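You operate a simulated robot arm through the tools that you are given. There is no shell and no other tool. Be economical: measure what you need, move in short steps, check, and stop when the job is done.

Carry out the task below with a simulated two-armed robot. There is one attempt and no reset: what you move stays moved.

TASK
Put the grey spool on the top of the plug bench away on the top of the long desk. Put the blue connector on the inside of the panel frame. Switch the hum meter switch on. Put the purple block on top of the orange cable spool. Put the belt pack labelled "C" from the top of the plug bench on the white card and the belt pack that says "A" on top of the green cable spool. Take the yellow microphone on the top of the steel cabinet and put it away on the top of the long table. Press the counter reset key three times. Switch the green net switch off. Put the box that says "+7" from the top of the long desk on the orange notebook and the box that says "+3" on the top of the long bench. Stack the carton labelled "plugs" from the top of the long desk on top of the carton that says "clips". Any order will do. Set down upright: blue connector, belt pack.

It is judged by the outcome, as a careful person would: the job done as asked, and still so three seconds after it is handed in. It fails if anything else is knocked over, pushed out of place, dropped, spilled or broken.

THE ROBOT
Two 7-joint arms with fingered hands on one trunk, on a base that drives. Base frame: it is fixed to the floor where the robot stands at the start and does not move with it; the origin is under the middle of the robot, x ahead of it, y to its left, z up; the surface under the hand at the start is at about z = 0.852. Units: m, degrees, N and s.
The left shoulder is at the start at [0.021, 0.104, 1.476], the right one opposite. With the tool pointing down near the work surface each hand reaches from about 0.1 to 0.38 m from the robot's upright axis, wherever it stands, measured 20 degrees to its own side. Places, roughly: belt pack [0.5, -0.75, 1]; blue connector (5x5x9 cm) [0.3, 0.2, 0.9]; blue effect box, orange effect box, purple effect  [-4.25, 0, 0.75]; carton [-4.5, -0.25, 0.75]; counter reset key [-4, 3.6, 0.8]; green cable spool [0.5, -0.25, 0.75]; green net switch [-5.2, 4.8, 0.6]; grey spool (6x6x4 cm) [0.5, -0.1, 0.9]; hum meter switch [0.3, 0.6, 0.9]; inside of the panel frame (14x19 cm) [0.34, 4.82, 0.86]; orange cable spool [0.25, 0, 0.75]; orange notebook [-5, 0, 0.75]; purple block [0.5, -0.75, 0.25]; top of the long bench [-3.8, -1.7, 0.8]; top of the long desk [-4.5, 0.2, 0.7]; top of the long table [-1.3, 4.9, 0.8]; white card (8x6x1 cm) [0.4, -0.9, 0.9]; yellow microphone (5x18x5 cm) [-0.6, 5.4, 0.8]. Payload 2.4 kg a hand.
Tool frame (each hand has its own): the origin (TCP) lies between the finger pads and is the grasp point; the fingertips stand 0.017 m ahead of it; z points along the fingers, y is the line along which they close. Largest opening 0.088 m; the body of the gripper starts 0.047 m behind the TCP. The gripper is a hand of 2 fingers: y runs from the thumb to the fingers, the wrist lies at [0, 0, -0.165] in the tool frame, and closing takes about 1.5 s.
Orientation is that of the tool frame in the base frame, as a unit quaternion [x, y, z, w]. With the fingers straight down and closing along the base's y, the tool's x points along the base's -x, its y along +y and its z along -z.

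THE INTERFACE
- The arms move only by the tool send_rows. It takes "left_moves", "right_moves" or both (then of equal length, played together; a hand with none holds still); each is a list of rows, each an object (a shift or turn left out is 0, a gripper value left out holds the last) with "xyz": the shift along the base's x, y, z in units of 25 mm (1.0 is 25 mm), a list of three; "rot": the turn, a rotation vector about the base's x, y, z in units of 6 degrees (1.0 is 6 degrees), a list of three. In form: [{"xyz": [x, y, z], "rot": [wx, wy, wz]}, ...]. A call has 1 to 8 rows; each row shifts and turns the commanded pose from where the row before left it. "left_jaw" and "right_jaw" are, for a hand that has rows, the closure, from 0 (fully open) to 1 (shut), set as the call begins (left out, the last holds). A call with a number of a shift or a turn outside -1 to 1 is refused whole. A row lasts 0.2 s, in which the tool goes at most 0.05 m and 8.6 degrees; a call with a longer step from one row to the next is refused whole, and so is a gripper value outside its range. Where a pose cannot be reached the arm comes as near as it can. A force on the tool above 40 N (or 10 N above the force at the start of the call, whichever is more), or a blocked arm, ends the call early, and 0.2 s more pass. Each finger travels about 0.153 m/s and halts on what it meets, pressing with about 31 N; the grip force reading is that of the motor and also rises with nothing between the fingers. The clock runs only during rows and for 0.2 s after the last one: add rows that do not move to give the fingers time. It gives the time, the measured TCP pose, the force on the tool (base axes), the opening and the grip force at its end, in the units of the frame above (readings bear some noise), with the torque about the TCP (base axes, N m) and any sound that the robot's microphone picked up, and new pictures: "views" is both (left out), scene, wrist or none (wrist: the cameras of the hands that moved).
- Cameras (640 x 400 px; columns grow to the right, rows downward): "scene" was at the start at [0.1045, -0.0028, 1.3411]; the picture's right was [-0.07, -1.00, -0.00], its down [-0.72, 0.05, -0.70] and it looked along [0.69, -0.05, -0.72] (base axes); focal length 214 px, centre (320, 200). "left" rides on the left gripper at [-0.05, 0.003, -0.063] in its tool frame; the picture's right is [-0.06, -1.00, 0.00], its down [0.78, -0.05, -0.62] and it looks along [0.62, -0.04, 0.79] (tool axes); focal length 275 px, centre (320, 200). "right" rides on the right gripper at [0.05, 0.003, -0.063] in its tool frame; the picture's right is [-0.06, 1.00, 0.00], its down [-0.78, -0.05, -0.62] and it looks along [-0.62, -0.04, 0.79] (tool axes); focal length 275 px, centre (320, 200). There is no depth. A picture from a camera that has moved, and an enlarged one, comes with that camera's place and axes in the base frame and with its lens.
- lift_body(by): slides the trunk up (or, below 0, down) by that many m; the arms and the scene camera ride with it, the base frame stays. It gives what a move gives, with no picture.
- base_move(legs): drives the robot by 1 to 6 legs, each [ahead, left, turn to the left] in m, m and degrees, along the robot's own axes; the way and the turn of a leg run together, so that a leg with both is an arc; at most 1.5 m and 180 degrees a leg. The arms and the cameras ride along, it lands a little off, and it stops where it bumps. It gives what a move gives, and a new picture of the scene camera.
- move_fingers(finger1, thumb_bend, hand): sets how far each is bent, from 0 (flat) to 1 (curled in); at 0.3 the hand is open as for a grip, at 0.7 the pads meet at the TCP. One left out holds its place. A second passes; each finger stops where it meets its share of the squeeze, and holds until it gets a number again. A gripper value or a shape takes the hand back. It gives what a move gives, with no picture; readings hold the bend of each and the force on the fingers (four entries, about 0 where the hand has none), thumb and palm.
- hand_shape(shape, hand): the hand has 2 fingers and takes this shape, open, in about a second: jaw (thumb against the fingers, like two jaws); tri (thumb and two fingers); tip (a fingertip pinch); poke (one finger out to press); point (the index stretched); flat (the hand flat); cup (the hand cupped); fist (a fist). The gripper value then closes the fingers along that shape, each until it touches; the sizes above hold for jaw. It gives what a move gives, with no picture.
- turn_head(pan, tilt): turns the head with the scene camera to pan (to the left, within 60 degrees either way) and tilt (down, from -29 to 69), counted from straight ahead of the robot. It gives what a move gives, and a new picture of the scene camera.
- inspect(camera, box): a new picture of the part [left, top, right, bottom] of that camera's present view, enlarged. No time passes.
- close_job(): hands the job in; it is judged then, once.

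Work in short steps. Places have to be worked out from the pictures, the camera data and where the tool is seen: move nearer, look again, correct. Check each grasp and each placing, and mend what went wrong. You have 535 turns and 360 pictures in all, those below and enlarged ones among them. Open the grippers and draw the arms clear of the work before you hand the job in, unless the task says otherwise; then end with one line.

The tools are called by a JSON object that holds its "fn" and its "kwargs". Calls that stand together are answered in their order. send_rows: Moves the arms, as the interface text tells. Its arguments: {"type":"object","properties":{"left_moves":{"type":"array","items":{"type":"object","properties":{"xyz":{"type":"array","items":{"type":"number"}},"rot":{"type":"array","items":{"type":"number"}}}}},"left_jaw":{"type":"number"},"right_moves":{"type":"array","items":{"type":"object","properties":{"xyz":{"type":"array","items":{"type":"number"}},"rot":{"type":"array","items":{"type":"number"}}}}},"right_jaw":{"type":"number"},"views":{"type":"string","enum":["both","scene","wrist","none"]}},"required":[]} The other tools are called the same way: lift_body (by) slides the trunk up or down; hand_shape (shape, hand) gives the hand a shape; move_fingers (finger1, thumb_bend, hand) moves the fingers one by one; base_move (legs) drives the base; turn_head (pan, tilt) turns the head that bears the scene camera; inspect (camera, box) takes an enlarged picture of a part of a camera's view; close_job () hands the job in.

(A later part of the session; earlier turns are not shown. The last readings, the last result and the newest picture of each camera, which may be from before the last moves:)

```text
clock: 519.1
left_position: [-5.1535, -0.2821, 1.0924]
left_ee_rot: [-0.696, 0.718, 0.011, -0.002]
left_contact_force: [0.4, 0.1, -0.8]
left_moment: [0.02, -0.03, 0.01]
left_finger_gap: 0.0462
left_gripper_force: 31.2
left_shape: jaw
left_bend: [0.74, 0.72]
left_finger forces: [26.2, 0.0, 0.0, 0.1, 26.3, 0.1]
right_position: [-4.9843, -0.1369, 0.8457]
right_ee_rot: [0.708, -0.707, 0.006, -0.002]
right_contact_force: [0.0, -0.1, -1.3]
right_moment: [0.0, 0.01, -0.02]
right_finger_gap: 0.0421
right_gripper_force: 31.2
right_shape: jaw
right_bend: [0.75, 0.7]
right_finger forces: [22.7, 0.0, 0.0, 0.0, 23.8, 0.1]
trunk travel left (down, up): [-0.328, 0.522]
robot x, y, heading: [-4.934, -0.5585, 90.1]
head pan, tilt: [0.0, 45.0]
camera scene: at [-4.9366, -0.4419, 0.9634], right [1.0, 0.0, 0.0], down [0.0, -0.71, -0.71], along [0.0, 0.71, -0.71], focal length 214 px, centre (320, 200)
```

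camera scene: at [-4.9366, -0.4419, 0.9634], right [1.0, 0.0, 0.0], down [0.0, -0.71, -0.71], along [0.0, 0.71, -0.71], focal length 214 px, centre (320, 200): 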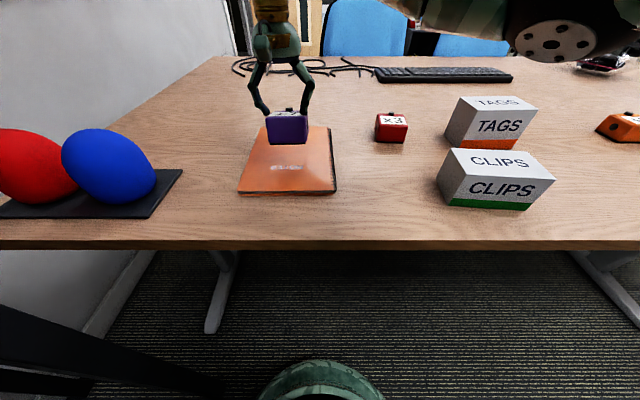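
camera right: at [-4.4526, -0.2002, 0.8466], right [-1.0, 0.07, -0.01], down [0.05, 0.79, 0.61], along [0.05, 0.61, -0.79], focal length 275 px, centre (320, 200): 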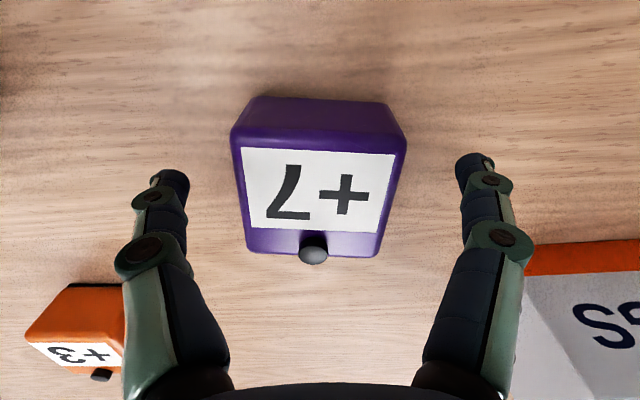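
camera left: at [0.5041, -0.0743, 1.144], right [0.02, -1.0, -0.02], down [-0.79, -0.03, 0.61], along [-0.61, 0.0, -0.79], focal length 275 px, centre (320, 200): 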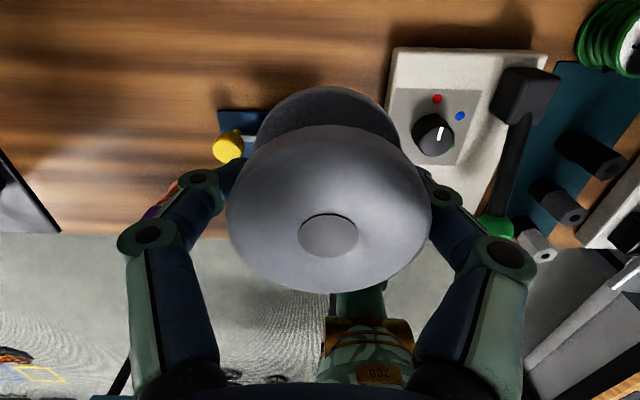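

Centred. Lower to contact.

{"fn": "send_rows", "kwargs": {"right_moves": [{"xyz": [0, 0, -0.8]}, {"xyz": [0, 0, -0.6]}, {"xyz": [0, 0, -0.3]}, {}], "views": "none"}}

{"fn": "send_rows", "kwargs": {"right_moves": [{"xyz": [0, 0, -0.15]}, {"xyz": [0, 0, -0.15]}, {}], "views": "none"}}

```text
clock: 520.1
left_position: [-5.1525, -0.2827, 1.0911]
left_ee_rot: [-0.697, 0.717, 0.011, -0.001]
left_contact_force: [0.2, -0.1, -0.5]
left_moment: [-0.01, 0.04, 0.03]
left_finger_gap: 0.0463
left_gripper_force: 30.9
left_shape: jaw
left_bend: [0.74, 0.72]
left_finger forces: [26.2, 0.0, 0.0, 0.1, 26.3, 0.1]
right_position: [-4.9856, -0.1391, 0.8045]
right_ee_rot: [-0.706, 0.708, -0.006, 0.002]
right_contact_force: [0.6, -0.5, 0.9]
right_moment: [-0.02, 0.0, 0.0]
right_finger_gap: 0.0153
right_gripper_force: 30.6
right_shape: jaw
right_bend: [0.8, 0.78]
right_finger forces: [0.1, 0.1, 0.1, 0.1, 0.0, 0.1]
trunk travel left (down, up): [-0.328, 0.522]
robot x, y, heading: [-4.9331, -0.5576, 90.0]
head pan, tilt: [0.0, 45.0]
```

```text
clock: 520.9
left_position: [-5.1538, -0.2832, 1.0917]
left_ee_rot: [-0.697, 0.717, 0.011, -0.001]
left_contact_force: [0.1, -0.4, -1.2]
left_moment: [-0.03, -0.02, 0.01]
left_finger_gap: 0.046
left_gripper_force: 31.3
left_shape: jaw
left_bend: [0.74, 0.72]
left_finger forces: [26.2, 0.1, 0.0, 0.0, 26.3, 0.0]
right_position: [-4.984, -0.1397, 0.7966]
right_ee_rot: [0.708, -0.707, 0.006, -0.002]
right_contact_force: [1.1, 0.0, -0.2]
right_moment: [0.06, -0.02, 0.02]
right_finger_gap: 0.0154
right_gripper_force: 31.2
right_shape: jaw
right_bend: [0.8, 0.78]
right_finger forces: [0.0, 0.0, 0.0, 0.0, 0.0, 0.0]
trunk travel left (down, up): [-0.328, 0.522]
robot x, y, heading: [-4.9332, -0.5563, 90.0]
head pan, tilt: [0.0, 45.0]
```

The grip slipped off (gap now 1.5 cm). Look at what happened.

{"fn": "inspect", "kwargs": {"camera": "scene", "box": [200, 80, 380, 210]}}

{"fn": "inspect", "kwargs": {"camera": "right", "box": [120, 0, 520, 250]}}

```text
3.08 times, centred on (290, 145) of scene
camera zoom: at [-4.9366, -0.442, 0.9634], right [1.0, 0.0, 0.0], down [0.0, -0.71, -0.71], along [0.0, 0.71, -0.71], focal length 660 px, centre (412, 369)
```

zoom: 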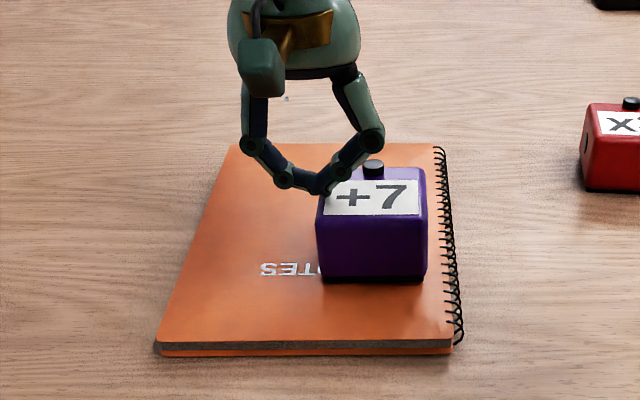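

```text
1.60 times, centred on (320, 125) of right
camera zoom: at [-4.9882, -0.1874, 0.8596], right [-1.0, 0.06, -0.01], down [0.04, 0.79, 0.62], along [0.05, 0.61, -0.79], focal length 440 px, centre (320, 320)
```

zoom: 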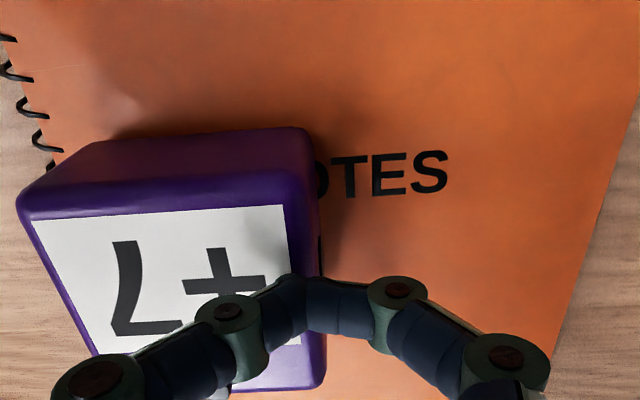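

+7 dropped the last few millimetres and sits flat on the notebook. Lift the closed hand straight up without touching it.

{"fn": "send_rows", "kwargs": {"right_moves": [{"xyz": [-0.1, 0, 0.5]}, {"xyz": [0, 0, 0.8]}, {"xyz": [0, 0, 1]}, {"xyz": [0, 0, 1]}, {"xyz": [0, 0, 1]}, {"xyz": [0, 0, 1]}, {"xyz": [0.5, 0, 1]}], "views": "scene"}}

```text
clock: 522.5
left_position: [-5.1534, -0.2826, 1.0912]
left_ee_rot: [-0.696, 0.718, 0.011, -0.001]
left_contact_force: [-0.8, 0.5, -0.3]
left_moment: [-0.02, -0.02, -0.01]
left_finger_gap: 0.046
left_gripper_force: 31.0
left_shape: jaw
left_bend: [0.74, 0.72]
left_finger forces: [26.2, 0.0, 0.1, 0.0, 26.2, 0.1]
right_position: [-4.9738, -0.1388, 0.9538]
right_ee_rot: [-0.707, 0.707, -0.006, 0.002]
right_contact_force: [-0.6, 0.1, 0.5]
right_moment: [0.0, -0.02, 0.02]
right_finger_gap: 0.0156
right_gripper_force: 31.3
right_shape: jaw
right_bend: [0.8, 0.78]
right_finger forces: [0.0, 0.1, 0.0, 0.1, 0.0, 0.0]
trunk travel left (down, up): [-0.328, 0.522]
robot x, y, heading: [-4.9336, -0.556, 89.9]
head pan, tilt: [0.0, 45.0]
camera scene: at [-4.9366, -0.4421, 0.9635], right [1.0, 0.0, 0.0], down [0.0, -0.71, -0.71], along [0.0, 0.71, -0.71], focal length 214 px, centre (320, 200)
```

scene: 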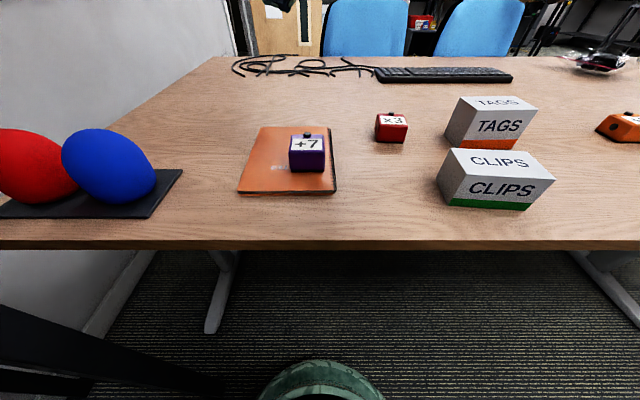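

+7 is on the notebook. Now shift right to place the grey spool in the space +7 left, near [−4.47, −0.2].

{"fn": "base_move", "kwargs": {"legs": [[-0.03, -0.48, 0]]}}

{"fn": "turn_head", "kwargs": {"pan": 0, "tilt": 45}}

```text
clock: 525.4
left_position: [-4.6711, -0.3118, 1.0908]
left_ee_rot: [-0.698, 0.716, 0.011, 0.0]
left_contact_force: [-0.3, -0.8, -0.7]
left_moment: [0.01, -0.03, 0.01]
left_finger_gap: 0.046
left_gripper_force: 30.4
left_shape: jaw
left_bend: [0.74, 0.72]
left_finger forces: [26.2, 0.1, 0.0, 0.0, 26.3, 0.0]
right_position: [-4.4938, -0.1662, 0.9528]
right_ee_rot: [0.708, -0.706, 0.006, -0.002]
right_contact_force: [0.2, 0.3, -0.7]
right_moment: [-0.01, 0.01, -0.01]
right_finger_gap: 0.0152
right_gripper_force: 30.7
right_shape: jaw
right_bend: [0.8, 0.78]
right_finger forces: [0.0, 0.0, 0.1, 0.1, 0.1, 0.1]
trunk travel left (down, up): [-0.328, 0.522]
robot x, y, heading: [-4.4525, -0.5855, 90.2]
head pan, tilt: [0.0, 45.0]
camera scene: at [-4.4543, -0.4707, 0.9634], right [1.0, 0.0, 0.0], down [0.0, -0.71, -0.71], along [0.0, 0.71, -0.71], focal length 214 px, centre (320, 200)
```

scene: 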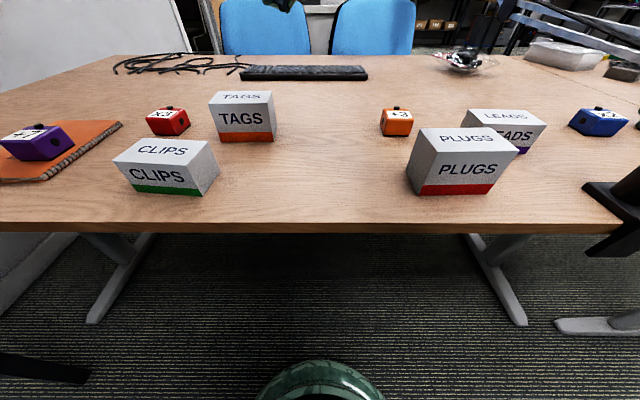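

```text
clock: 526.0
left_position: [-4.6716, -0.3119, 1.0919]
left_ee_rot: [-0.698, 0.716, 0.011, 0.0]
left_contact_force: [0.1, 0.1, -0.1]
left_moment: [-0.01, 0.01, 0.07]
left_finger_gap: 0.0462
left_gripper_force: 31.1
left_shape: jaw
left_bend: [0.74, 0.72]
left_finger forces: [26.2, 0.0, 0.0, 0.0, 26.2, 0.0]
right_position: [-4.4934, -0.1664, 0.9522]
right_ee_rot: [0.709, -0.706, 0.007, -0.003]
right_contact_force: [-0.8, -0.2, -0.1]
right_moment: [0.0, 0.02, 0.01]
right_finger_gap: 0.0156
right_gripper_force: 31.0
right_shape: jaw
right_bend: [0.8, 0.78]
right_finger forces: [0.0, 0.0, 0.0, 0.0, 0.0, 0.0]
trunk travel left (down, up): [-0.328, 0.522]
robot x, y, heading: [-4.453, -0.5847, 90.5]
head pan, tilt: [0.0, 45.0]
camera scene: at [-4.4544, -0.4707, 0.9634], right [1.0, 0.0, 0.0], down [0.0, -0.71, -0.71], along [0.0, 0.71, -0.71], focal length 214 px, centre (320, 200)
```

scene: 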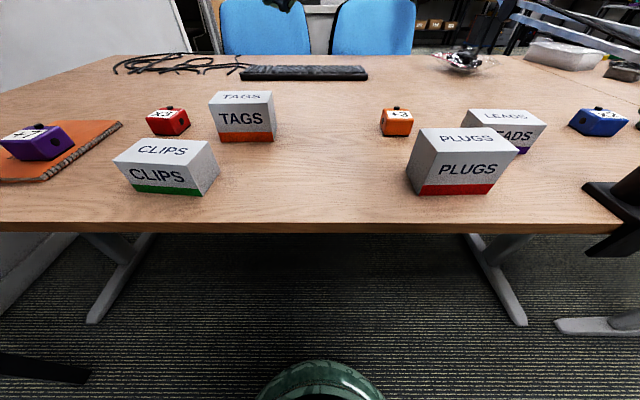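

Free spot at ≈[−4.465, −0.19]. Move the right hand aside to the right and bring the spool there.

{"fn": "send_rows", "kwargs": {"right_moves": [{"xyz": [1, -0.3, 0.3]}, {"xyz": [1, -0.3, 0.3]}, {"xyz": [1, -0.3, 0.3]}, {"xyz": [1, -0.3, 0]}, {"xyz": [1, 0, 0]}, {"xyz": [1, 0, 0]}, {"xyz": [1, 0, 0]}, {"xyz": [1, 0, 0]}], "left_moves": [{}, {}, {}, {"xyz": [1, 0.6, 0]}, {"xyz": [1, 0.6, 0]}, {"xyz": [1, 0.6, 0]}, {"xyz": [1, 0.6, 0]}, {"xyz": [1, 0.6, 0]}], "right_jaw": 0, "views": "none"}}

{"fn": "send_rows", "kwargs": {"left_moves": [{"xyz": [1, 0.6, -0.5]}, {"xyz": [1, 0.6, -1]}, {"xyz": [1, 0.6, -1]}, {"xyz": [0.2, 0.1, -1]}, {"xyz": [0, 0, -1]}, {"xyz": [0, 0, -1]}, {"xyz": [0, 0, -1]}, {"xyz": [0, 0, -1]}], "views": "scene"}}

```text
clock: 527.8
left_position: [-4.546, -0.2386, 1.0934]
left_ee_rot: [-0.698, 0.716, 0.011, -0.001]
left_contact_force: [0.5, -0.5, -0.9]
left_moment: [0.0, 0.01, -0.01]
left_finger_gap: 0.0461
left_gripper_force: 30.8
left_shape: jaw
left_bend: [0.74, 0.72]
left_finger forces: [26.2, 0.0, 0.0, 0.0, 26.1, 0.0]
right_position: [-4.293, -0.1978, 0.9754]
right_ee_rot: [0.709, -0.705, 0.005, -0.002]
right_contact_force: [0.2, 0.5, 0.3]
right_moment: [-0.04, 0.0, -0.01]
right_finger_gap: 0.0882
right_gripper_force: 0.0
right_shape: jaw
right_bend: [0.3, 0.3]
right_finger forces: [0.1, 0.0, 0.0, 0.0, 0.0, 0.0]
trunk travel left (down, up): [-0.328, 0.522]
robot x, y, heading: [-4.4557, -0.5856, 90.3]
head pan, tilt: [0.0, 45.0]
```

```text
clock: 529.5
left_position: [-4.4654, -0.1896, 0.9049]
left_ee_rot: [-0.698, 0.716, 0.011, -0.001]
left_contact_force: [0.1, 0.4, -0.7]
left_moment: [0.01, -0.01, 0.01]
left_finger_gap: 0.0459
left_gripper_force: 30.4
left_shape: jaw
left_bend: [0.74, 0.72]
left_finger forces: [26.1, 0.0, 0.1, 0.0, 26.1, 0.1]
right_position: [-4.294, -0.1985, 0.9772]
right_ee_rot: [0.708, -0.706, 0.006, -0.002]
right_contact_force: [-0.8, -0.3, -0.5]
right_moment: [-0.03, 0.0, -0.01]
right_finger_gap: 0.088
right_gripper_force: 0.0
right_shape: jaw
right_bend: [0.3, 0.3]
right_finger forces: [0.0, 0.1, 0.0, 0.1, 0.0, 0.0]
trunk travel left (down, up): [-0.328, 0.522]
robot x, y, heading: [-4.4536, -0.5883, 89.9]
head pan, tilt: [0.0, 45.0]
camera scene: at [-4.4543, -0.4706, 0.9634], right [1.0, 0.0, 0.0], down [0.0, -0.71, -0.71], along [0.0, 0.71, -0.71], focal length 214 px, centre (320, 200)
```

scene: 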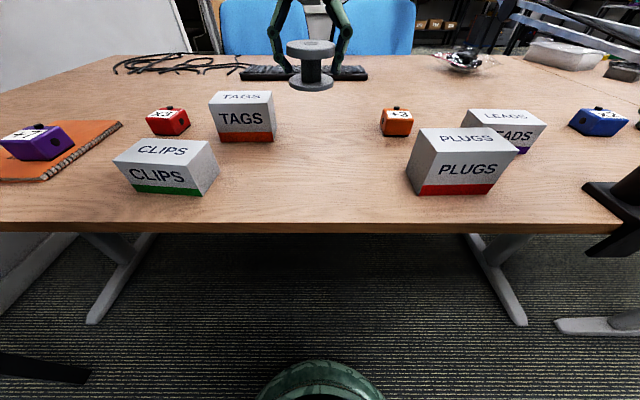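

Clear spot. Lower to the desk.

{"fn": "send_rows", "kwargs": {"left_moves": [{"xyz": [0, 0, -1]}, {"xyz": [0, 0, -1]}, {"xyz": [0, 0, -1]}, {"xyz": [0, 0, -1]}, {"xyz": [0, 0, -0.4]}, {}], "views": "none"}}

{"fn": "send_rows", "kwargs": {"left_moves": [{"xyz": [0, 0, -0.2]}, {"xyz": [0, 0, -0.15]}, {}], "views": "none"}}

```text
clock: 531.0
left_position: [-4.4668, -0.1896, 0.7936]
left_ee_rot: [-0.697, 0.717, 0.011, -0.001]
left_contact_force: [-0.5, 0.6, -0.2]
left_moment: [0.0, 0.01, 0.02]
left_finger_gap: 0.0462
left_gripper_force: 31.1
left_shape: jaw
left_bend: [0.74, 0.72]
left_finger forces: [26.0, 0.0, 0.1, 0.1, 26.1, 0.0]
right_position: [-4.2922, -0.1979, 0.9768]
right_ee_rot: [0.709, -0.706, 0.006, -0.002]
right_contact_force: [0.6, 0.8, 0.5]
right_moment: [-0.02, 0.01, 0.02]
right_finger_gap: 0.0881
right_gripper_force: 0.0
right_shape: jaw
right_bend: [0.3, 0.3]
right_finger forces: [0.1, 0.0, 0.0, 0.0, 0.1, 0.1]
trunk travel left (down, up): [-0.328, 0.522]
robot x, y, heading: [-4.4508, -0.5883, 90.2]
head pan, tilt: [0.0, 45.0]
```

```text
clock: 531.8
left_position: [-4.4657, -0.1903, 0.7854]
left_ee_rot: [-0.698, 0.716, 0.012, -0.001]
left_contact_force: [0.4, -0.2, -0.3]
left_moment: [0.0, 0.01, 0.01]
left_finger_gap: 0.0464
left_gripper_force: 31.3
left_shape: jaw
left_bend: [0.74, 0.72]
left_finger forces: [26.2, 0.0, 0.0, 0.0, 26.1, 0.0]
right_position: [-4.2926, -0.1983, 0.9762]
right_ee_rot: [0.708, -0.706, 0.006, -0.002]
right_contact_force: [-0.1, 0.2, -0.3]
right_moment: [-0.04, 0.02, 0.03]
right_finger_gap: 0.0878
right_gripper_force: 0.0
right_shape: jaw
right_bend: [0.3, 0.3]
right_finger forces: [0.1, 0.1, 0.0, 0.1, 0.1, 0.0]
trunk travel left (down, up): [-0.328, 0.522]
robot x, y, heading: [-4.452, -0.5871, 90.0]
head pan, tilt: [0.0, 45.0]
```

{"fn": "send_rows", "kwargs": {"left_moves": [{"xyz": [0, 0, -0.12]}, {"xyz": [0, 0, -0.12]}, {}], "views": "none"}}

{"fn": "send_rows", "kwargs": {"left_moves": [{"xyz": [0, 0, -0.1]}, {"xyz": [0, 0, -0.1]}, {}], "views": "none"}}

```text
clock: 532.5
left_position: [-4.4656, -0.1899, 0.7779]
left_ee_rot: [-0.698, 0.716, 0.011, 0.0]
left_contact_force: [0.6, 0.0, -0.6]
left_moment: [-0.03, -0.01, -0.01]
left_finger_gap: 0.0461
left_gripper_force: 30.7
left_shape: jaw
left_bend: [0.74, 0.72]
left_finger forces: [26.2, 0.0, 0.0, 0.1, 26.1, 0.1]
right_position: [-4.2939, -0.1969, 0.9771]
right_ee_rot: [0.709, -0.705, 0.006, -0.002]
right_contact_force: [0.0, 0.0, 0.3]
right_moment: [-0.02, 0.01, 0.0]
right_finger_gap: 0.088
right_gripper_force: 0.1
right_shape: jaw
right_bend: [0.3, 0.3]
right_finger forces: [0.1, 0.0, 0.0, 0.0, 0.1, 0.0]
trunk travel left (down, up): [-0.328, 0.522]
robot x, y, heading: [-4.4536, -0.5855, 90.5]
head pan, tilt: [0.0, 45.0]
```

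```text
clock: 533.4
left_position: [-4.4658, -0.1881, 0.7741]
left_ee_rot: [-0.698, 0.716, 0.012, -0.002]
left_contact_force: [0.8, -0.4, -0.1]
left_moment: [0.03, 0.0, 0.0]
left_finger_gap: 0.046
left_gripper_force: 31.1
left_shape: jaw
left_bend: [0.74, 0.72]
left_finger forces: [26.1, 0.1, 0.0, 0.0, 26.1, 0.1]
right_position: [-4.2942, -0.1981, 0.9769]
right_ee_rot: [0.708, -0.706, 0.005, -0.001]
right_contact_force: [0.3, 0.2, -0.6]
right_moment: [0.01, 0.02, 0.0]
right_finger_gap: 0.0879
right_gripper_force: 0.1
right_shape: jaw
right_bend: [0.3, 0.3]
right_finger forces: [0.0, 0.0, 0.0, 0.0, 0.1, 0.0]
trunk travel left (down, up): [-0.328, 0.522]
robot x, y, heading: [-4.4502, -0.586, 90.3]
head pan, tilt: [0.0, 45.0]
```

Not yet in contact; check visually.

{"fn": "inspect", "kwargs": {"camera": "scene", "box": [250, 80, 380, 180]}}

```text
4.00 times, centred on (315, 130) of scene
camera zoom: at [-4.4543, -0.4707, 0.9634], right [1.0, 0.0, 0.0], down [0.0, -0.71, -0.71], along [0.0, 0.71, -0.71], focal length 858 px, centre (340, 480)
```

zoom: 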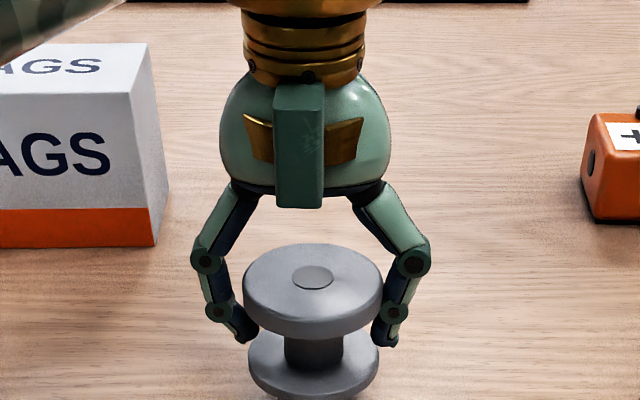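

{"fn": "send_rows", "kwargs": {"left_moves": [{"xyz": [0, 0, -0.12]}, {"xyz": [0, 0, -0.12]}, {}], "views": "none"}}

{"fn": "send_rows", "kwargs": {"left_moves": [{"xyz": [0, 0, -0.1]}, {"xyz": [0, 0, -0.1]}, {}], "views": "none"}}

```text
clock: 534.1
left_position: [-4.4659, -0.1894, 0.7682]
left_ee_rot: [-0.698, 0.716, 0.011, -0.001]
left_contact_force: [-0.3, 0.2, -0.5]
left_moment: [-0.01, 0.04, 0.0]
left_finger_gap: 0.0459
left_gripper_force: 30.8
left_shape: jaw
left_bend: [0.74, 0.72]
left_finger forces: [26.1, 0.1, 0.0, 0.0, 26.0, 0.0]
right_position: [-4.2931, -0.1973, 0.976]
right_ee_rot: [0.709, -0.705, 0.006, -0.003]
right_contact_force: [0.0, -0.4, -0.2]
right_moment: [0.01, 0.0, 0.01]
right_finger_gap: 0.0879
right_gripper_force: 0.1
right_shape: jaw
right_bend: [0.3, 0.3]
right_finger forces: [0.0, 0.0, 0.0, 0.1, 0.0, 0.1]
trunk travel left (down, up): [-0.328, 0.522]
robot x, y, heading: [-4.4514, -0.5841, 90.2]
head pan, tilt: [0.0, 45.0]
```

```text
clock: 535.0
left_position: [-4.4662, -0.1883, 0.7644]
left_ee_rot: [-0.698, 0.716, 0.011, -0.001]
left_contact_force: [-0.3, -0.5, -0.6]
left_moment: [0.01, -0.03, 0.01]
left_finger_gap: 0.0461
left_gripper_force: 30.8
left_shape: jaw
left_bend: [0.74, 0.72]
left_finger forces: [26.2, 0.0, 0.0, 0.0, 26.1, 0.0]
right_position: [-4.2942, -0.1983, 0.9753]
right_ee_rot: [0.708, -0.706, 0.005, -0.003]
right_contact_force: [-0.3, 0.7, 0.1]
right_moment: [0.02, 0.02, 0.04]
right_finger_gap: 0.0879
right_gripper_force: 0.2
right_shape: jaw
right_bend: [0.3, 0.3]
right_finger forces: [0.1, 0.0, 0.0, 0.0, 0.0, 0.1]
trunk travel left (down, up): [-0.328, 0.522]
robot x, y, heading: [-4.4562, -0.5864, 90.2]
head pan, tilt: [0.0, 45.0]
```

{"fn": "send_rows", "kwargs": {"left_moves": [{"xyz": [0, 0, -0.15]}, {"xyz": [0, 0, -0.15]}, {}], "views": "none"}}

{"fn": "send_rows", "kwargs": {"left_moves": [{"xyz": [0, 0, -0.12]}, {"xyz": [0, 0, -0.12]}, {}], "views": "none"}}

```text
clock: 535.8
left_position: [-4.4659, -0.1888, 0.7559]
left_ee_rot: [-0.697, 0.717, 0.011, 0.0]
left_contact_force: [-0.7, 0.2, 6.5]
left_moment: [-0.03, -0.07, -0.02]
left_finger_gap: 0.0459
left_gripper_force: 30.6
left_shape: jaw
left_bend: [0.74, 0.73]
left_finger forces: [27.2, 0.1, 0.0, 0.0, 27.3, 0.0]
right_position: [-4.2933, -0.1985, 0.9765]
right_ee_rot: [0.709, -0.705, 0.005, -0.002]
right_contact_force: [1.2, 0.3, 0.0]
right_moment: [0.0, 0.0, 0.0]
right_finger_gap: 0.0881
right_gripper_force: 0.1
right_shape: jaw
right_bend: [0.3, 0.3]
right_finger forces: [0.1, 0.0, 0.0, 0.0, 0.0, 0.0]
trunk travel left (down, up): [-0.328, 0.522]
robot x, y, heading: [-4.4529, -0.5871, 90.5]
head pan, tilt: [0.0, 45.0]
```

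```text
clock: 536.5
left_position: [-4.4656, -0.1899, 0.7514]
left_ee_rot: [-0.698, 0.716, 0.013, 0.001]
left_contact_force: [-1.8, 1.8, 29.6]
left_moment: [0.0, -0.16, 0.02]
left_finger_gap: 0.0467
left_gripper_force: 31.2
left_shape: jaw
left_bend: [0.78, 0.77]
left_finger forces: [27.7, 0.0, 0.0, 0.0, 26.7, 0.1]
right_position: [-4.2928, -0.1987, 0.9771]
right_ee_rot: [0.708, -0.706, 0.005, -0.003]
right_contact_force: [-0.7, 0.9, -0.6]
right_moment: [-0.02, -0.02, 0.05]
right_finger_gap: 0.088
right_gripper_force: 0.1
right_shape: jaw
right_bend: [0.3, 0.3]
right_finger forces: [0.0, 0.1, 0.0, 0.0, 0.0, 0.0]
trunk travel left (down, up): [-0.328, 0.522]
robot x, y, heading: [-4.4517, -0.5877, 90.3]
head pan, tilt: [0.0, 45.0]
```

Contact (desk z≈0.73). Open gradually and rise.

{"fn": "send_rows", "kwargs": {"left_moves": [{"xyz": [0, 0, 0.1]}, {}, {}, {}], "left_jaw": 0.3, "views": "none"}}

{"fn": "send_rows", "kwargs": {"left_moves": [{}, {}, {"xyz": [0, 0, 0.6]}, {"xyz": [0, 0, 1]}, {"xyz": [0, 0, 1]}, {"xyz": [0, 0, 1]}, {"xyz": [0, 0, 1]}, {"xyz": [0, 0, 1]}], "left_jaw": 0, "views": "none"}}

{"fn": "send_rows", "kwargs": {"left_moves": [{"xyz": [-0.5, -0.5, 1]}, {"xyz": [-1, -0.5, 1]}, {"xyz": [-1, -0.5, 1]}, {"xyz": [-1, -0.5, 1]}, {"xyz": [-1, -0.5, 1]}, {"xyz": [-1, 0, 1]}], "views": "scene"}}

```text
clock: 537.5
left_position: [-4.4664, -0.1903, 0.7511]
left_ee_rot: [-0.698, 0.716, 0.012, -0.002]
left_contact_force: [-0.7, 0.1, 0.6]
left_moment: [-0.01, 0.01, 0.0]
left_finger_gap: 0.0614
left_gripper_force: 0.1
left_shape: jaw
left_bend: [0.67, 0.64]
left_finger forces: [0.0, 0.0, 0.0, 0.0, 0.1, 0.1]
right_position: [-4.2935, -0.1986, 0.9755]
right_ee_rot: [0.708, -0.706, 0.005, -0.002]
right_contact_force: [0.0, -0.3, 0.0]
right_moment: [0.03, -0.03, 0.0]
right_finger_gap: 0.0879
right_gripper_force: 0.0
right_shape: jaw
right_bend: [0.3, 0.3]
right_finger forces: [0.1, 0.0, 0.0, 0.1, 0.0, 0.0]
trunk travel left (down, up): [-0.328, 0.522]
robot x, y, heading: [-4.4505, -0.5854, 90.3]
head pan, tilt: [0.0, 45.0]
```

```text
clock: 539.4
left_position: [-4.4636, -0.1901, 0.8924]
left_ee_rot: [-0.698, 0.716, 0.012, -0.002]
left_contact_force: [-1.1, 1.3, -0.3]
left_moment: [-0.01, 0.03, 0.01]
left_finger_gap: 0.088
left_gripper_force: 0.0
left_shape: jaw
left_bend: [0.3, 0.3]
left_finger forces: [0.1, 0.0, 0.1, 0.0, 0.0, 0.1]
right_position: [-4.2924, -0.1988, 0.9759]
right_ee_rot: [0.708, -0.706, 0.007, -0.002]
right_contact_force: [0.2, 0.1, 0.3]
right_moment: [0.01, -0.02, 0.02]
right_finger_gap: 0.088
right_gripper_force: 0.1
right_shape: jaw
right_bend: [0.3, 0.3]
right_finger forces: [0.1, 0.0, 0.0, 0.0, 0.1, 0.0]
trunk travel left (down, up): [-0.328, 0.522]
robot x, y, heading: [-4.4494, -0.5871, 90.1]
head pan, tilt: [0.0, 45.0]
```

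```text
clock: 540.8
left_position: [-4.6048, -0.2543, 1.0413]
left_ee_rot: [-0.698, 0.716, 0.011, -0.002]
left_contact_force: [-0.1, -0.4, 0.8]
left_moment: [0.05, -0.01, 0.03]
left_finger_gap: 0.0881
left_gripper_force: 0.1
left_shape: jaw
left_bend: [0.3, 0.3]
left_finger forces: [0.1, 0.0, 0.0, 0.0, 0.0, 0.0]
right_position: [-4.2934, -0.198, 0.9762]
right_ee_rot: [0.708, -0.706, 0.006, -0.002]
right_contact_force: [0.6, 0.3, 0.1]
right_moment: [0.02, 0.0, 0.04]
right_finger_gap: 0.0881
right_gripper_force: 0.0
right_shape: jaw
right_bend: [0.3, 0.3]
right_finger forces: [0.1, 0.0, 0.0, 0.0, 0.1, 0.0]
trunk travel left (down, up): [-0.328, 0.522]
robot x, y, heading: [-4.4519, -0.5837, 90.4]
head pan, tilt: [0.0, 45.0]
camera scene: at [-4.4544, -0.4708, 0.9635], right [1.0, 0.0, 0.0], down [0.0, -0.71, -0.71], along [0.0, 0.71, -0.71], focal length 214 px, centre (320, 200)
```

scene: 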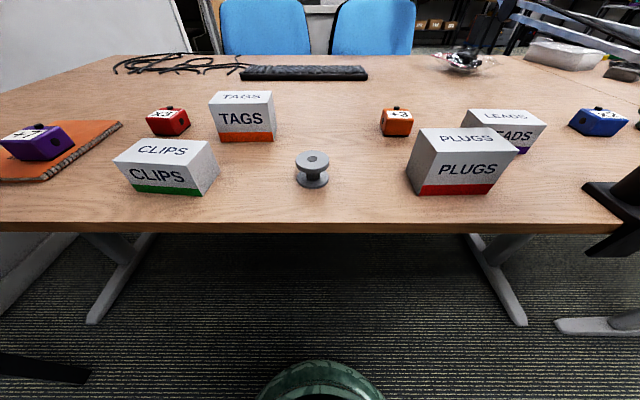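

The spool stands on the desk. Now PLUGS; zoom for its exact edges.

{"fn": "inspect", "kwargs": {"camera": "scene", "box": [380, 90, 560, 210]}}

{"fn": "inspect", "kwargs": {"camera": "right", "box": [0, 0, 640, 400]}}

```text
3.33 times, centred on (470, 150) of scene
camera zoom: at [-4.4544, -0.4708, 0.9635], right [1.0, 0.0, 0.0], down [0.0, -0.71, -0.71], along [0.0, 0.71, -0.71], focal length 715 px, centre (-180, 367)
```

zoom: 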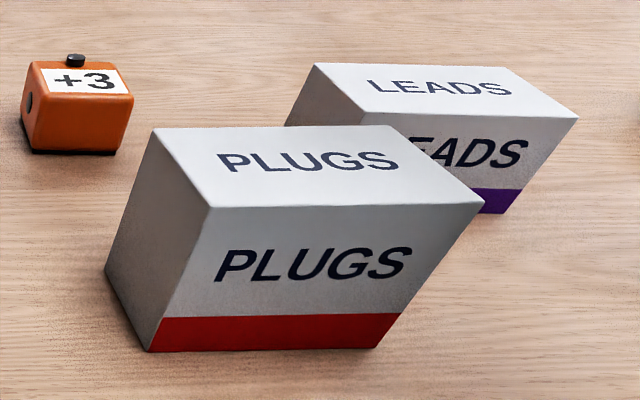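

```text
1.00 times, centred on (320, 200) of right (not enlarged: the box is as wide or as high as the picture)
camera zoom: at [-4.296, -0.2468, 1.0392], right [-1.0, 0.06, -0.01], down [0.04, 0.79, 0.62], along [0.04, 0.61, -0.79], focal length 275 px, centre (320, 200)
```

zoom: 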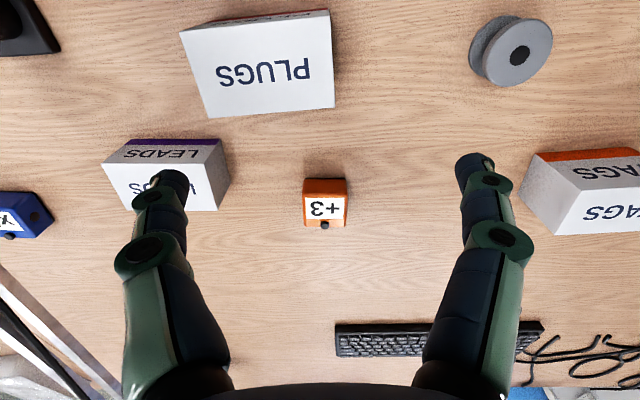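

{"fn": "inspect", "kwargs": {"camera": "scene", "box": [80, 90, 260, 210]}}

```text
3.33 times, centred on (170, 150) of scene
camera zoom: at [-4.4544, -0.4708, 0.9635], right [1.0, 0.0, 0.0], down [0.0, -0.71, -0.71], along [0.0, 0.71, -0.71], focal length 715 px, centre (820, 367)
```

zoom: 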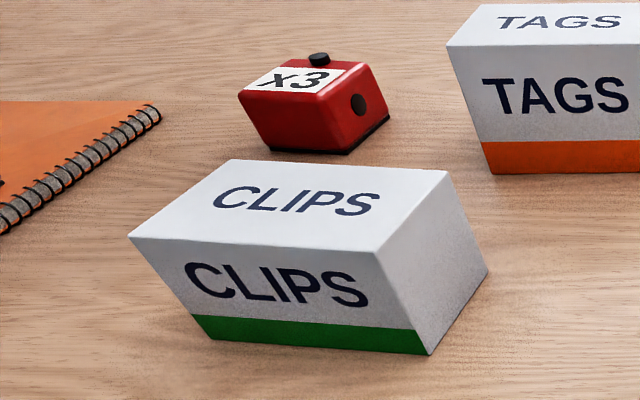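

PLUGS: x −4.300…−4.190, y −0.226…−0.159, top 0.808 – must be gripped across y. CLIPS top centre ≈[−4.692, −0.186], z≈0.785, yaw −6°. Rotate the right hand 90° and centre over PLUGS.

{"fn": "send_rows", "kwargs": {"right_moves": [{"xyz": [0.3, 0, 0.3], "rot": [0, 0, -1]}, {"xyz": [0.3, 0, 0.3], "rot": [0, 0, -1]}, {"xyz": [0.3, 0, 0], "rot": [0, 0, -1]}, {"xyz": [0.3, 0, 0], "rot": [0, 0, -1]}, {"xyz": [0.3, 0, 0], "rot": [0, 0, -1]}, {"xyz": [0.3, 0, 0], "rot": [0, 0, -1]}, {"rot": [0, 0, -1]}, {"rot": [0, 0, -1]}], "views": "none"}}

{"fn": "send_rows", "kwargs": {"right_moves": [{"rot": [0, 0, -1]}, {"rot": [0, 0, -1]}, {"rot": [0, 0, -1]}, {"rot": [0, 0, -1]}, {"rot": [0, 0, -1]}, {"rot": [0, 0, -1]}, {"rot": [0, 0, -1]}, {}], "views": "wrist"}}

```text
clock: 542.5
left_position: [-4.6058, -0.2537, 1.0398]
left_ee_rot: [-0.698, 0.716, 0.011, -0.001]
left_contact_force: [0.2, -0.2, 0.4]
left_moment: [0.0, -0.03, 0.0]
left_finger_gap: 0.088
left_gripper_force: 0.1
left_shape: jaw
left_bend: [0.3, 0.3]
left_finger forces: [0.0, 0.0, 0.0, 0.0, 0.1, 0.1]
right_position: [-4.2477, -0.1986, 0.9908]
right_ee_rot: [-0.359, 0.933, -0.006, 0.0]
right_contact_force: [-0.1, 0.0, 0.4]
right_moment: [0.0, 0.01, 0.0]
right_finger_gap: 0.088
right_gripper_force: 0.1
right_shape: jaw
right_bend: [0.3, 0.3]
right_finger forces: [0.1, 0.0, 0.0, 0.1, 0.0, 0.1]
trunk travel left (down, up): [-0.328, 0.522]
robot x, y, heading: [-4.452, -0.588, 90.0]
head pan, tilt: [0.0, 45.0]
```

```text
clock: 544.4
left_position: [-4.6047, -0.2531, 1.0407]
left_ee_rot: [-0.698, 0.716, 0.011, -0.001]
left_contact_force: [-0.7, -0.9, -0.1]
left_moment: [-0.02, -0.04, 0.0]
left_finger_gap: 0.0878
left_gripper_force: 0.0
left_shape: jaw
left_bend: [0.3, 0.3]
left_finger forces: [0.1, 0.0, 0.0, 0.0, 0.1, 0.0]
right_position: [-4.2489, -0.197, 0.9907]
right_ee_rot: [-0.002, 1.0, -0.007, -0.003]
right_contact_force: [-0.1, 0.4, 0.3]
right_moment: [0.0, -0.01, 0.05]
right_finger_gap: 0.0879
right_gripper_force: 0.1
right_shape: jaw
right_bend: [0.3, 0.3]
right_finger forces: [0.0, 0.1, 0.1, 0.0, 0.0, 0.0]
trunk travel left (down, up): [-0.328, 0.522]
robot x, y, heading: [-4.4528, -0.5843, 90.2]
head pan, tilt: [0.0, 45.0]
camera right: at [-4.2973, -0.1928, 1.0536], right [0.06, 1.0, -0.01], down [0.79, -0.04, 0.62], along [0.61, -0.05, -0.79], focal length 275 px, centre (320, 200)
```

right: 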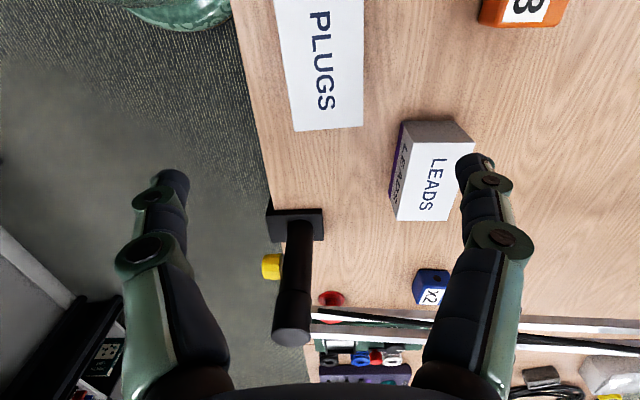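

Aligned over PLUGS; descend to z≈0.78 with fingers straddling it in y.

{"fn": "send_rows", "kwargs": {"right_moves": [{"xyz": [0.15, 0.12, -1]}, {"xyz": [0, 0, -1]}, {"xyz": [0, 0, -1]}, {"xyz": [0, 0, -1]}, {"xyz": [0, 0, -1]}, {}], "views": "wrist"}}

```text
clock: 545.8
left_position: [-4.6046, -0.2553, 1.0403]
left_ee_rot: [-0.697, 0.717, 0.012, -0.001]
left_contact_force: [-0.1, 0.5, 0.1]
left_moment: [-0.01, -0.01, -0.03]
left_finger_gap: 0.0881
left_gripper_force: 0.0
left_shape: jaw
left_bend: [0.3, 0.3]
left_finger forces: [0.0, 0.0, 0.0, 0.1, 0.1, 0.1]
right_position: [-4.2451, -0.1934, 0.8666]
right_ee_rot: [-0.002, 1.0, -0.006, -0.003]
right_contact_force: [-0.2, 0.0, -0.4]
right_moment: [-0.03, -0.04, -0.06]
right_finger_gap: 0.088
right_gripper_force: 0.0
right_shape: jaw
right_bend: [0.3, 0.3]
right_finger forces: [0.0, 0.0, 0.0, 0.1, 0.0, 0.1]
trunk travel left (down, up): [-0.328, 0.522]
robot x, y, heading: [-4.4548, -0.5845, 90.4]
head pan, tilt: [0.0, 45.0]
camera right: at [-4.2936, -0.1893, 0.9293], right [0.06, 1.0, -0.01], down [0.79, -0.04, 0.62], along [0.61, -0.04, -0.79], focal length 275 px, centre (320, 200)
```

right: 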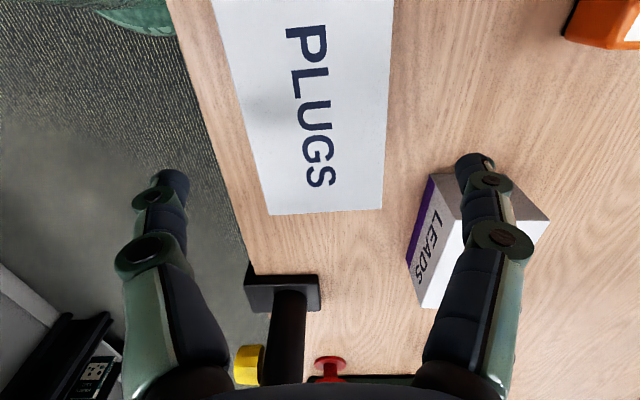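

Good clearance both sides. Descend the rest and close.

{"fn": "send_rows", "kwargs": {"right_moves": [{"xyz": [0, 0.04, -0.8]}, {"xyz": [0, 0, -1]}, {"xyz": [0, 0, -1]}, {"xyz": [0, 0, -0.6]}, {}], "views": "none"}}

{"fn": "send_rows", "kwargs": {"right_moves": [{}, {}, {}, {}, {}, {}], "right_jaw": 1, "views": "none"}}

```text
clock: 547.0
left_position: [-4.6058, -0.255, 1.0406]
left_ee_rot: [-0.697, 0.717, 0.011, 0.0]
left_contact_force: [0.0, -0.1, 0.2]
left_moment: [-0.01, -0.02, 0.03]
left_finger_gap: 0.0882
left_gripper_force: 0.1
left_shape: jaw
left_bend: [0.3, 0.3]
left_finger forces: [0.1, 0.1, 0.0, 0.1, 0.0, 0.1]
right_position: [-4.2457, -0.1949, 0.7836]
right_ee_rot: [-0.001, 1.0, -0.005, -0.002]
right_contact_force: [0.5, -4.4, 24.1]
right_moment: [-0.64, 0.01, 0.05]
right_finger_gap: 0.0876
right_gripper_force: 0.1
right_shape: jaw
right_bend: [0.3, 0.3]
right_finger forces: [1.0, 0.0, 0.0, 0.1, 19.4, 0.0]
trunk travel left (down, up): [-0.328, 0.522]
robot x, y, heading: [-4.4512, -0.589, 90.3]
head pan, tilt: [0.0, 45.0]
```

```text
clock: 548.4
left_position: [-4.6051, -0.2529, 1.041]
left_ee_rot: [-0.697, 0.717, 0.011, -0.001]
left_contact_force: [-0.7, 0.5, 0.4]
left_moment: [0.02, 0.01, 0.01]
left_finger_gap: 0.088
left_gripper_force: 0.1
left_shape: jaw
left_bend: [0.3, 0.3]
left_finger forces: [0.0, 0.0, 0.0, 0.0, 0.0, 0.0]
right_position: [-4.2449, -0.1935, 0.7821]
right_ee_rot: [-0.002, 1.0, -0.005, -0.003]
right_contact_force: [-0.5, -0.9, 13.2]
right_moment: [-0.06, 0.01, 0.04]
right_finger_gap: 0.0574
right_gripper_force: 31.3
right_shape: jaw
right_bend: [0.7, 0.71]
right_finger forces: [29.7, 0.2, 0.0, 0.0, 34.6, 0.0]
trunk travel left (down, up): [-0.328, 0.522]
robot x, y, heading: [-4.4495, -0.5867, 90.3]
head pan, tilt: [0.0, 45.0]
```

Gripped (5.7 cm). Lift and check.

{"fn": "send_rows", "kwargs": {"right_moves": [{"xyz": [0, 0, 0.6]}, {"xyz": [0, 0, 1]}, {"xyz": [0, 0, 1]}, {"xyz": [0, 0, 1]}, {"xyz": [0, 0, 1]}, {"xyz": [0, 0, 1]}, {}], "views": "scene"}}

```text
clock: 550.0
left_position: [-4.605, -0.2532, 1.0399]
left_ee_rot: [-0.698, 0.716, 0.012, -0.001]
left_contact_force: [0.3, 0.2, -0.1]
left_moment: [0.02, 0.0, 0.01]
left_finger_gap: 0.0879
left_gripper_force: 0.1
left_shape: jaw
left_bend: [0.3, 0.3]
left_finger forces: [0.0, 0.1, 0.1, 0.0, 0.1, 0.0]
right_position: [-4.2444, -0.1924, 0.9216]
right_ee_rot: [-0.002, 1.0, -0.006, -0.003]
right_contact_force: [0.5, -0.9, -3.6]
right_moment: [0.02, -0.04, 0.02]
right_finger_gap: 0.057
right_gripper_force: 30.9
right_shape: jaw
right_bend: [0.7, 0.71]
right_finger forces: [27.6, 0.0, 0.0, 0.0, 29.0, 0.0]
trunk travel left (down, up): [-0.328, 0.522]
robot x, y, heading: [-4.4497, -0.5883, 90.3]
head pan, tilt: [0.0, 45.0]
camera scene: at [-4.4542, -0.4705, 0.9634], right [1.0, 0.0, 0.0], down [0.0, -0.71, -0.71], along [0.0, 0.71, -0.71], focal length 214 px, centre (320, 200)
```

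scene: 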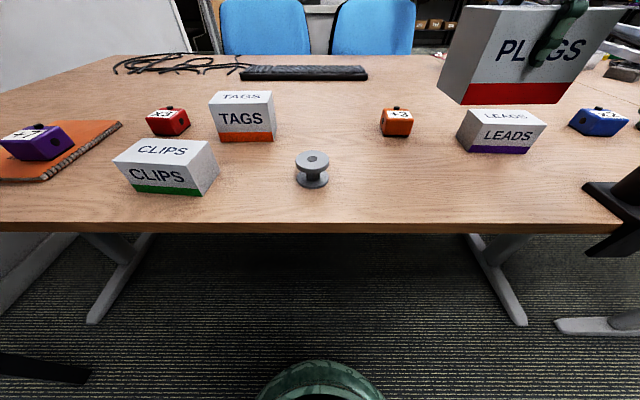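

PLUGS hangs level. Raise a bit and slide the base left 0.445 m to bring it above CLIPS.

{"fn": "send_rows", "kwargs": {"right_moves": [{"xyz": [0, 0, 1]}, {"xyz": [0, 0, 0.5]}], "views": "none"}}

{"fn": "base_move", "kwargs": {"legs": [[0, 0.44, 0]]}}

{"fn": "inspect", "kwargs": {"camera": "scene", "box": [260, 60, 460, 210]}}

```text
clock: 550.5
left_position: [-4.6051, -0.253, 1.041]
left_ee_rot: [-0.698, 0.716, 0.01, -0.001]
left_contact_force: [0.0, 0.9, -0.1]
left_moment: [0.0, 0.03, 0.0]
left_finger_gap: 0.088
left_gripper_force: 0.0
left_shape: jaw
left_bend: [0.3, 0.3]
left_finger forces: [0.0, 0.0, 0.0, 0.0, 0.0, 0.0]
right_position: [-4.244, -0.1928, 0.958]
right_ee_rot: [-0.003, 1.0, -0.006, -0.003]
right_contact_force: [0.0, 0.1, -3.8]
right_moment: [0.02, 0.0, 0.01]
right_finger_gap: 0.0573
right_gripper_force: 31.1
right_shape: jaw
right_bend: [0.7, 0.71]
right_finger forces: [27.5, 0.0, 0.0, 0.0, 28.9, 0.0]
trunk travel left (down, up): [-0.328, 0.522]
robot x, y, heading: [-4.4513, -0.5903, 90.2]
head pan, tilt: [0.0, 45.0]
```

```text
clock: 553.2
left_position: [-5.0358, -0.2564, 1.0404]
left_ee_rot: [-0.699, 0.715, 0.011, -0.001]
left_contact_force: [-0.7, 0.5, 0.1]
left_moment: [-0.02, 0.03, 0.0]
left_finger_gap: 0.0877
left_gripper_force: 0.2
left_shape: jaw
left_bend: [0.3, 0.3]
left_finger forces: [0.1, 0.0, 0.1, 0.0, 0.0, 0.0]
right_position: [-4.6734, -0.1941, 0.959]
right_ee_rot: [-0.003, 1.0, -0.005, -0.003]
right_contact_force: [-0.3, 0.1, -3.8]
right_moment: [-0.01, -0.01, 0.01]
right_finger_gap: 0.0573
right_gripper_force: 31.2
right_shape: jaw
right_bend: [0.7, 0.71]
right_finger forces: [27.5, 0.0, 0.0, 0.1, 28.8, 0.0]
trunk travel left (down, up): [-0.328, 0.522]
robot x, y, heading: [-4.8849, -0.5888, 90.1]
head pan, tilt: [0.0, 45.0]
camera scene: at [-4.884, -0.4729, 0.9634], right [1.0, 0.01, 0.0], down [0.0, -0.71, -0.71], along [0.0, 0.71, -0.71], focal length 214 px, centre (320, 200)
```

scene: 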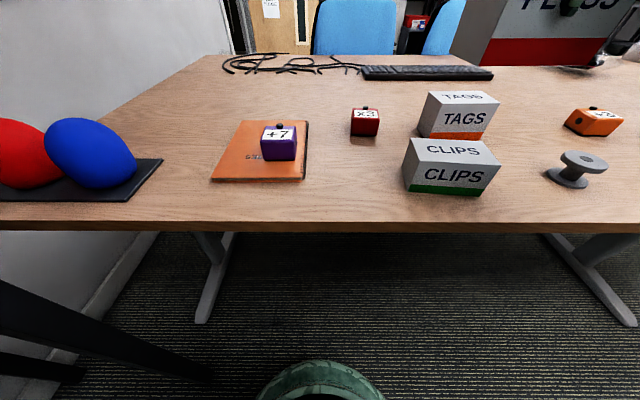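

```text
2.67 times, centred on (360, 135) of scene
camera zoom: at [-4.884, -0.4729, 0.9634], right [1.0, 0.01, 0.0], down [0.0, -0.71, -0.71], along [0.0, 0.71, -0.71], focal length 572 px, centre (213, 373)
```

zoom: 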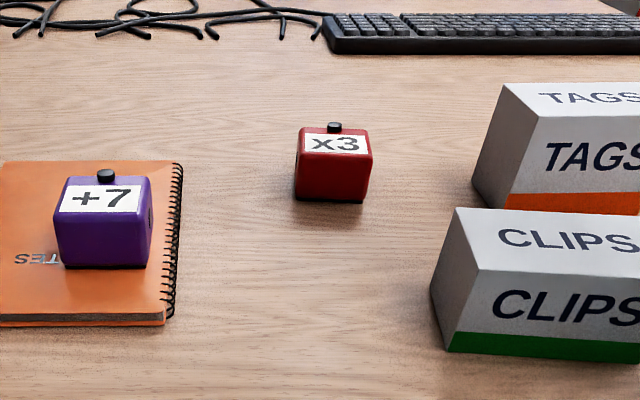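

CLIPS top centre ≈[−4.684, −0.185], yaw ≈−5°. Align PLUGS above it and lower.

{"fn": "send_rows", "kwargs": {"right_moves": [{"xyz": [-0.42, 0.3, 0], "rot": [0, 0, -0.8]}, {"xyz": [0, 0, -1]}, {"xyz": [0, 0, -1]}, {"xyz": [0, 0, -1]}, {}], "views": "scene"}}

{"fn": "inspect", "kwargs": {"camera": "scene", "box": [370, 80, 550, 210]}}

```text
clock: 554.4
left_position: [-5.0346, -0.2564, 1.0402]
left_ee_rot: [-0.698, 0.716, 0.011, -0.001]
left_contact_force: [0.1, 0.1, 0.1]
left_moment: [-0.03, 0.02, 0.01]
left_finger_gap: 0.0878
left_gripper_force: 0.1
left_shape: jaw
left_bend: [0.3, 0.3]
left_finger forces: [0.0, 0.1, 0.1, 0.1, 0.0, 0.1]
right_position: [-4.6837, -0.188, 0.8821]
right_ee_rot: [0.039, 0.999, -0.006, -0.002]
right_contact_force: [0.0, -0.3, -3.4]
right_moment: [0.01, -0.02, 0.01]
right_finger_gap: 0.0573
right_gripper_force: 31.1
right_shape: jaw
right_bend: [0.7, 0.71]
right_finger forces: [27.4, 0.0, 0.0, 0.0, 28.4, 0.1]
trunk travel left (down, up): [-0.328, 0.522]
robot x, y, heading: [-4.8849, -0.5899, 90.4]
head pan, tilt: [0.0, 45.0]
camera scene: at [-4.8839, -0.4729, 0.9634], right [1.0, 0.01, 0.0], down [0.0, -0.71, -0.71], along [0.0, 0.71, -0.71], focal length 214 px, centre (320, 200)
```

scene: 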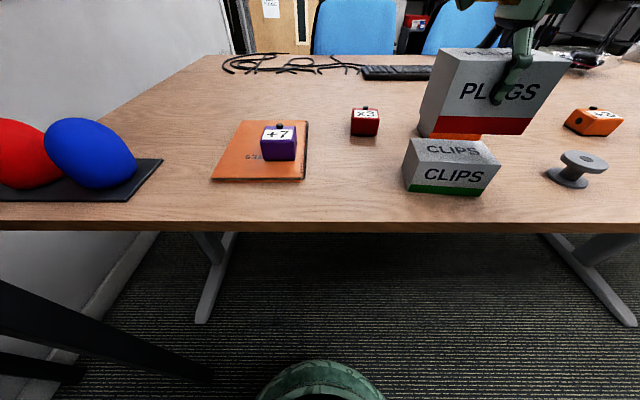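

```text
3.08 times, centred on (460, 145) of scene
camera zoom: at [-4.8839, -0.4729, 0.9634], right [1.0, 0.01, 0.0], down [0.0, -0.71, -0.71], along [0.0, 0.71, -0.71], focal length 660 px, centre (-111, 369)
```

zoom: 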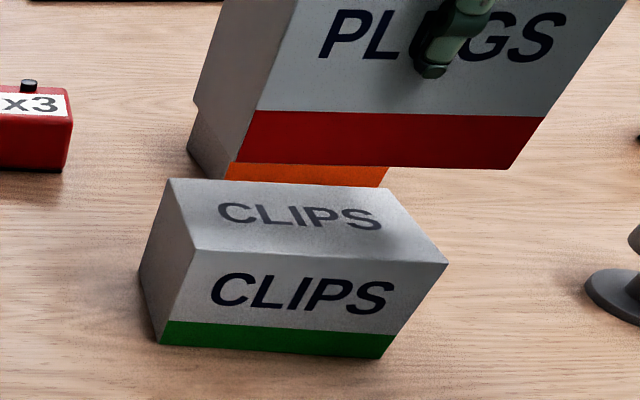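

Aligned. Lower to contact.

{"fn": "send_rows", "kwargs": {"right_moves": [{"xyz": [0, 0.05, -0.7]}, {"xyz": [0, 0, -0.6]}, {"xyz": [0, 0, -0.3]}, {}], "views": "none"}}

{"fn": "send_rows", "kwargs": {"right_moves": [{"xyz": [0, 0, -0.12]}, {"xyz": [0, 0, -0.12]}, {}], "views": "none"}}

```text
clock: 555.4
left_position: [-5.0356, -0.2561, 1.0386]
left_ee_rot: [-0.698, 0.716, 0.011, -0.001]
left_contact_force: [0.5, 0.2, 0.1]
left_moment: [0.01, 0.01, 0.0]
left_finger_gap: 0.088
left_gripper_force: 0.0
left_shape: jaw
left_bend: [0.3, 0.3]
left_finger forces: [0.0, 0.0, 0.0, 0.0, 0.1, 0.0]
right_position: [-4.6843, -0.1864, 0.8443]
right_ee_rot: [0.04, 0.999, -0.006, -0.003]
right_contact_force: [0.6, 0.3, -3.4]
right_moment: [0.01, 0.01, -0.01]
right_finger_gap: 0.0574
right_gripper_force: 31.0
right_shape: jaw
right_bend: [0.7, 0.71]
right_finger forces: [27.3, 0.0, 0.0, 0.0, 28.2, 0.0]
trunk travel left (down, up): [-0.328, 0.522]
robot x, y, heading: [-4.8798, -0.5886, 90.6]
head pan, tilt: [0.0, 45.0]
```

```text
clock: 556.2
left_position: [-5.0359, -0.2571, 1.0418]
left_ee_rot: [-0.698, 0.716, 0.012, 0.0]
left_contact_force: [0.5, -0.4, 0.2]
left_moment: [0.01, 0.01, -0.02]
left_finger_gap: 0.0878
left_gripper_force: 0.0
left_shape: jaw
left_bend: [0.3, 0.3]
left_finger forces: [0.0, 0.1, 0.0, 0.1, 0.0, 0.1]
right_position: [-4.6847, -0.1866, 0.8409]
right_ee_rot: [0.038, 0.999, -0.003, -0.003]
right_contact_force: [2.0, 1.0, 25.3]
right_moment: [-0.12, 0.05, 0.05]
right_finger_gap: 0.0545
right_gripper_force: 30.8
right_shape: jaw
right_bend: [0.72, 0.75]
right_finger forces: [30.9, 0.1, 0.0, 0.0, 33.1, 0.0]
trunk travel left (down, up): [-0.328, 0.522]
robot x, y, heading: [-4.8801, -0.5884, 90.2]
head pan, tilt: [0.0, 45.0]
```

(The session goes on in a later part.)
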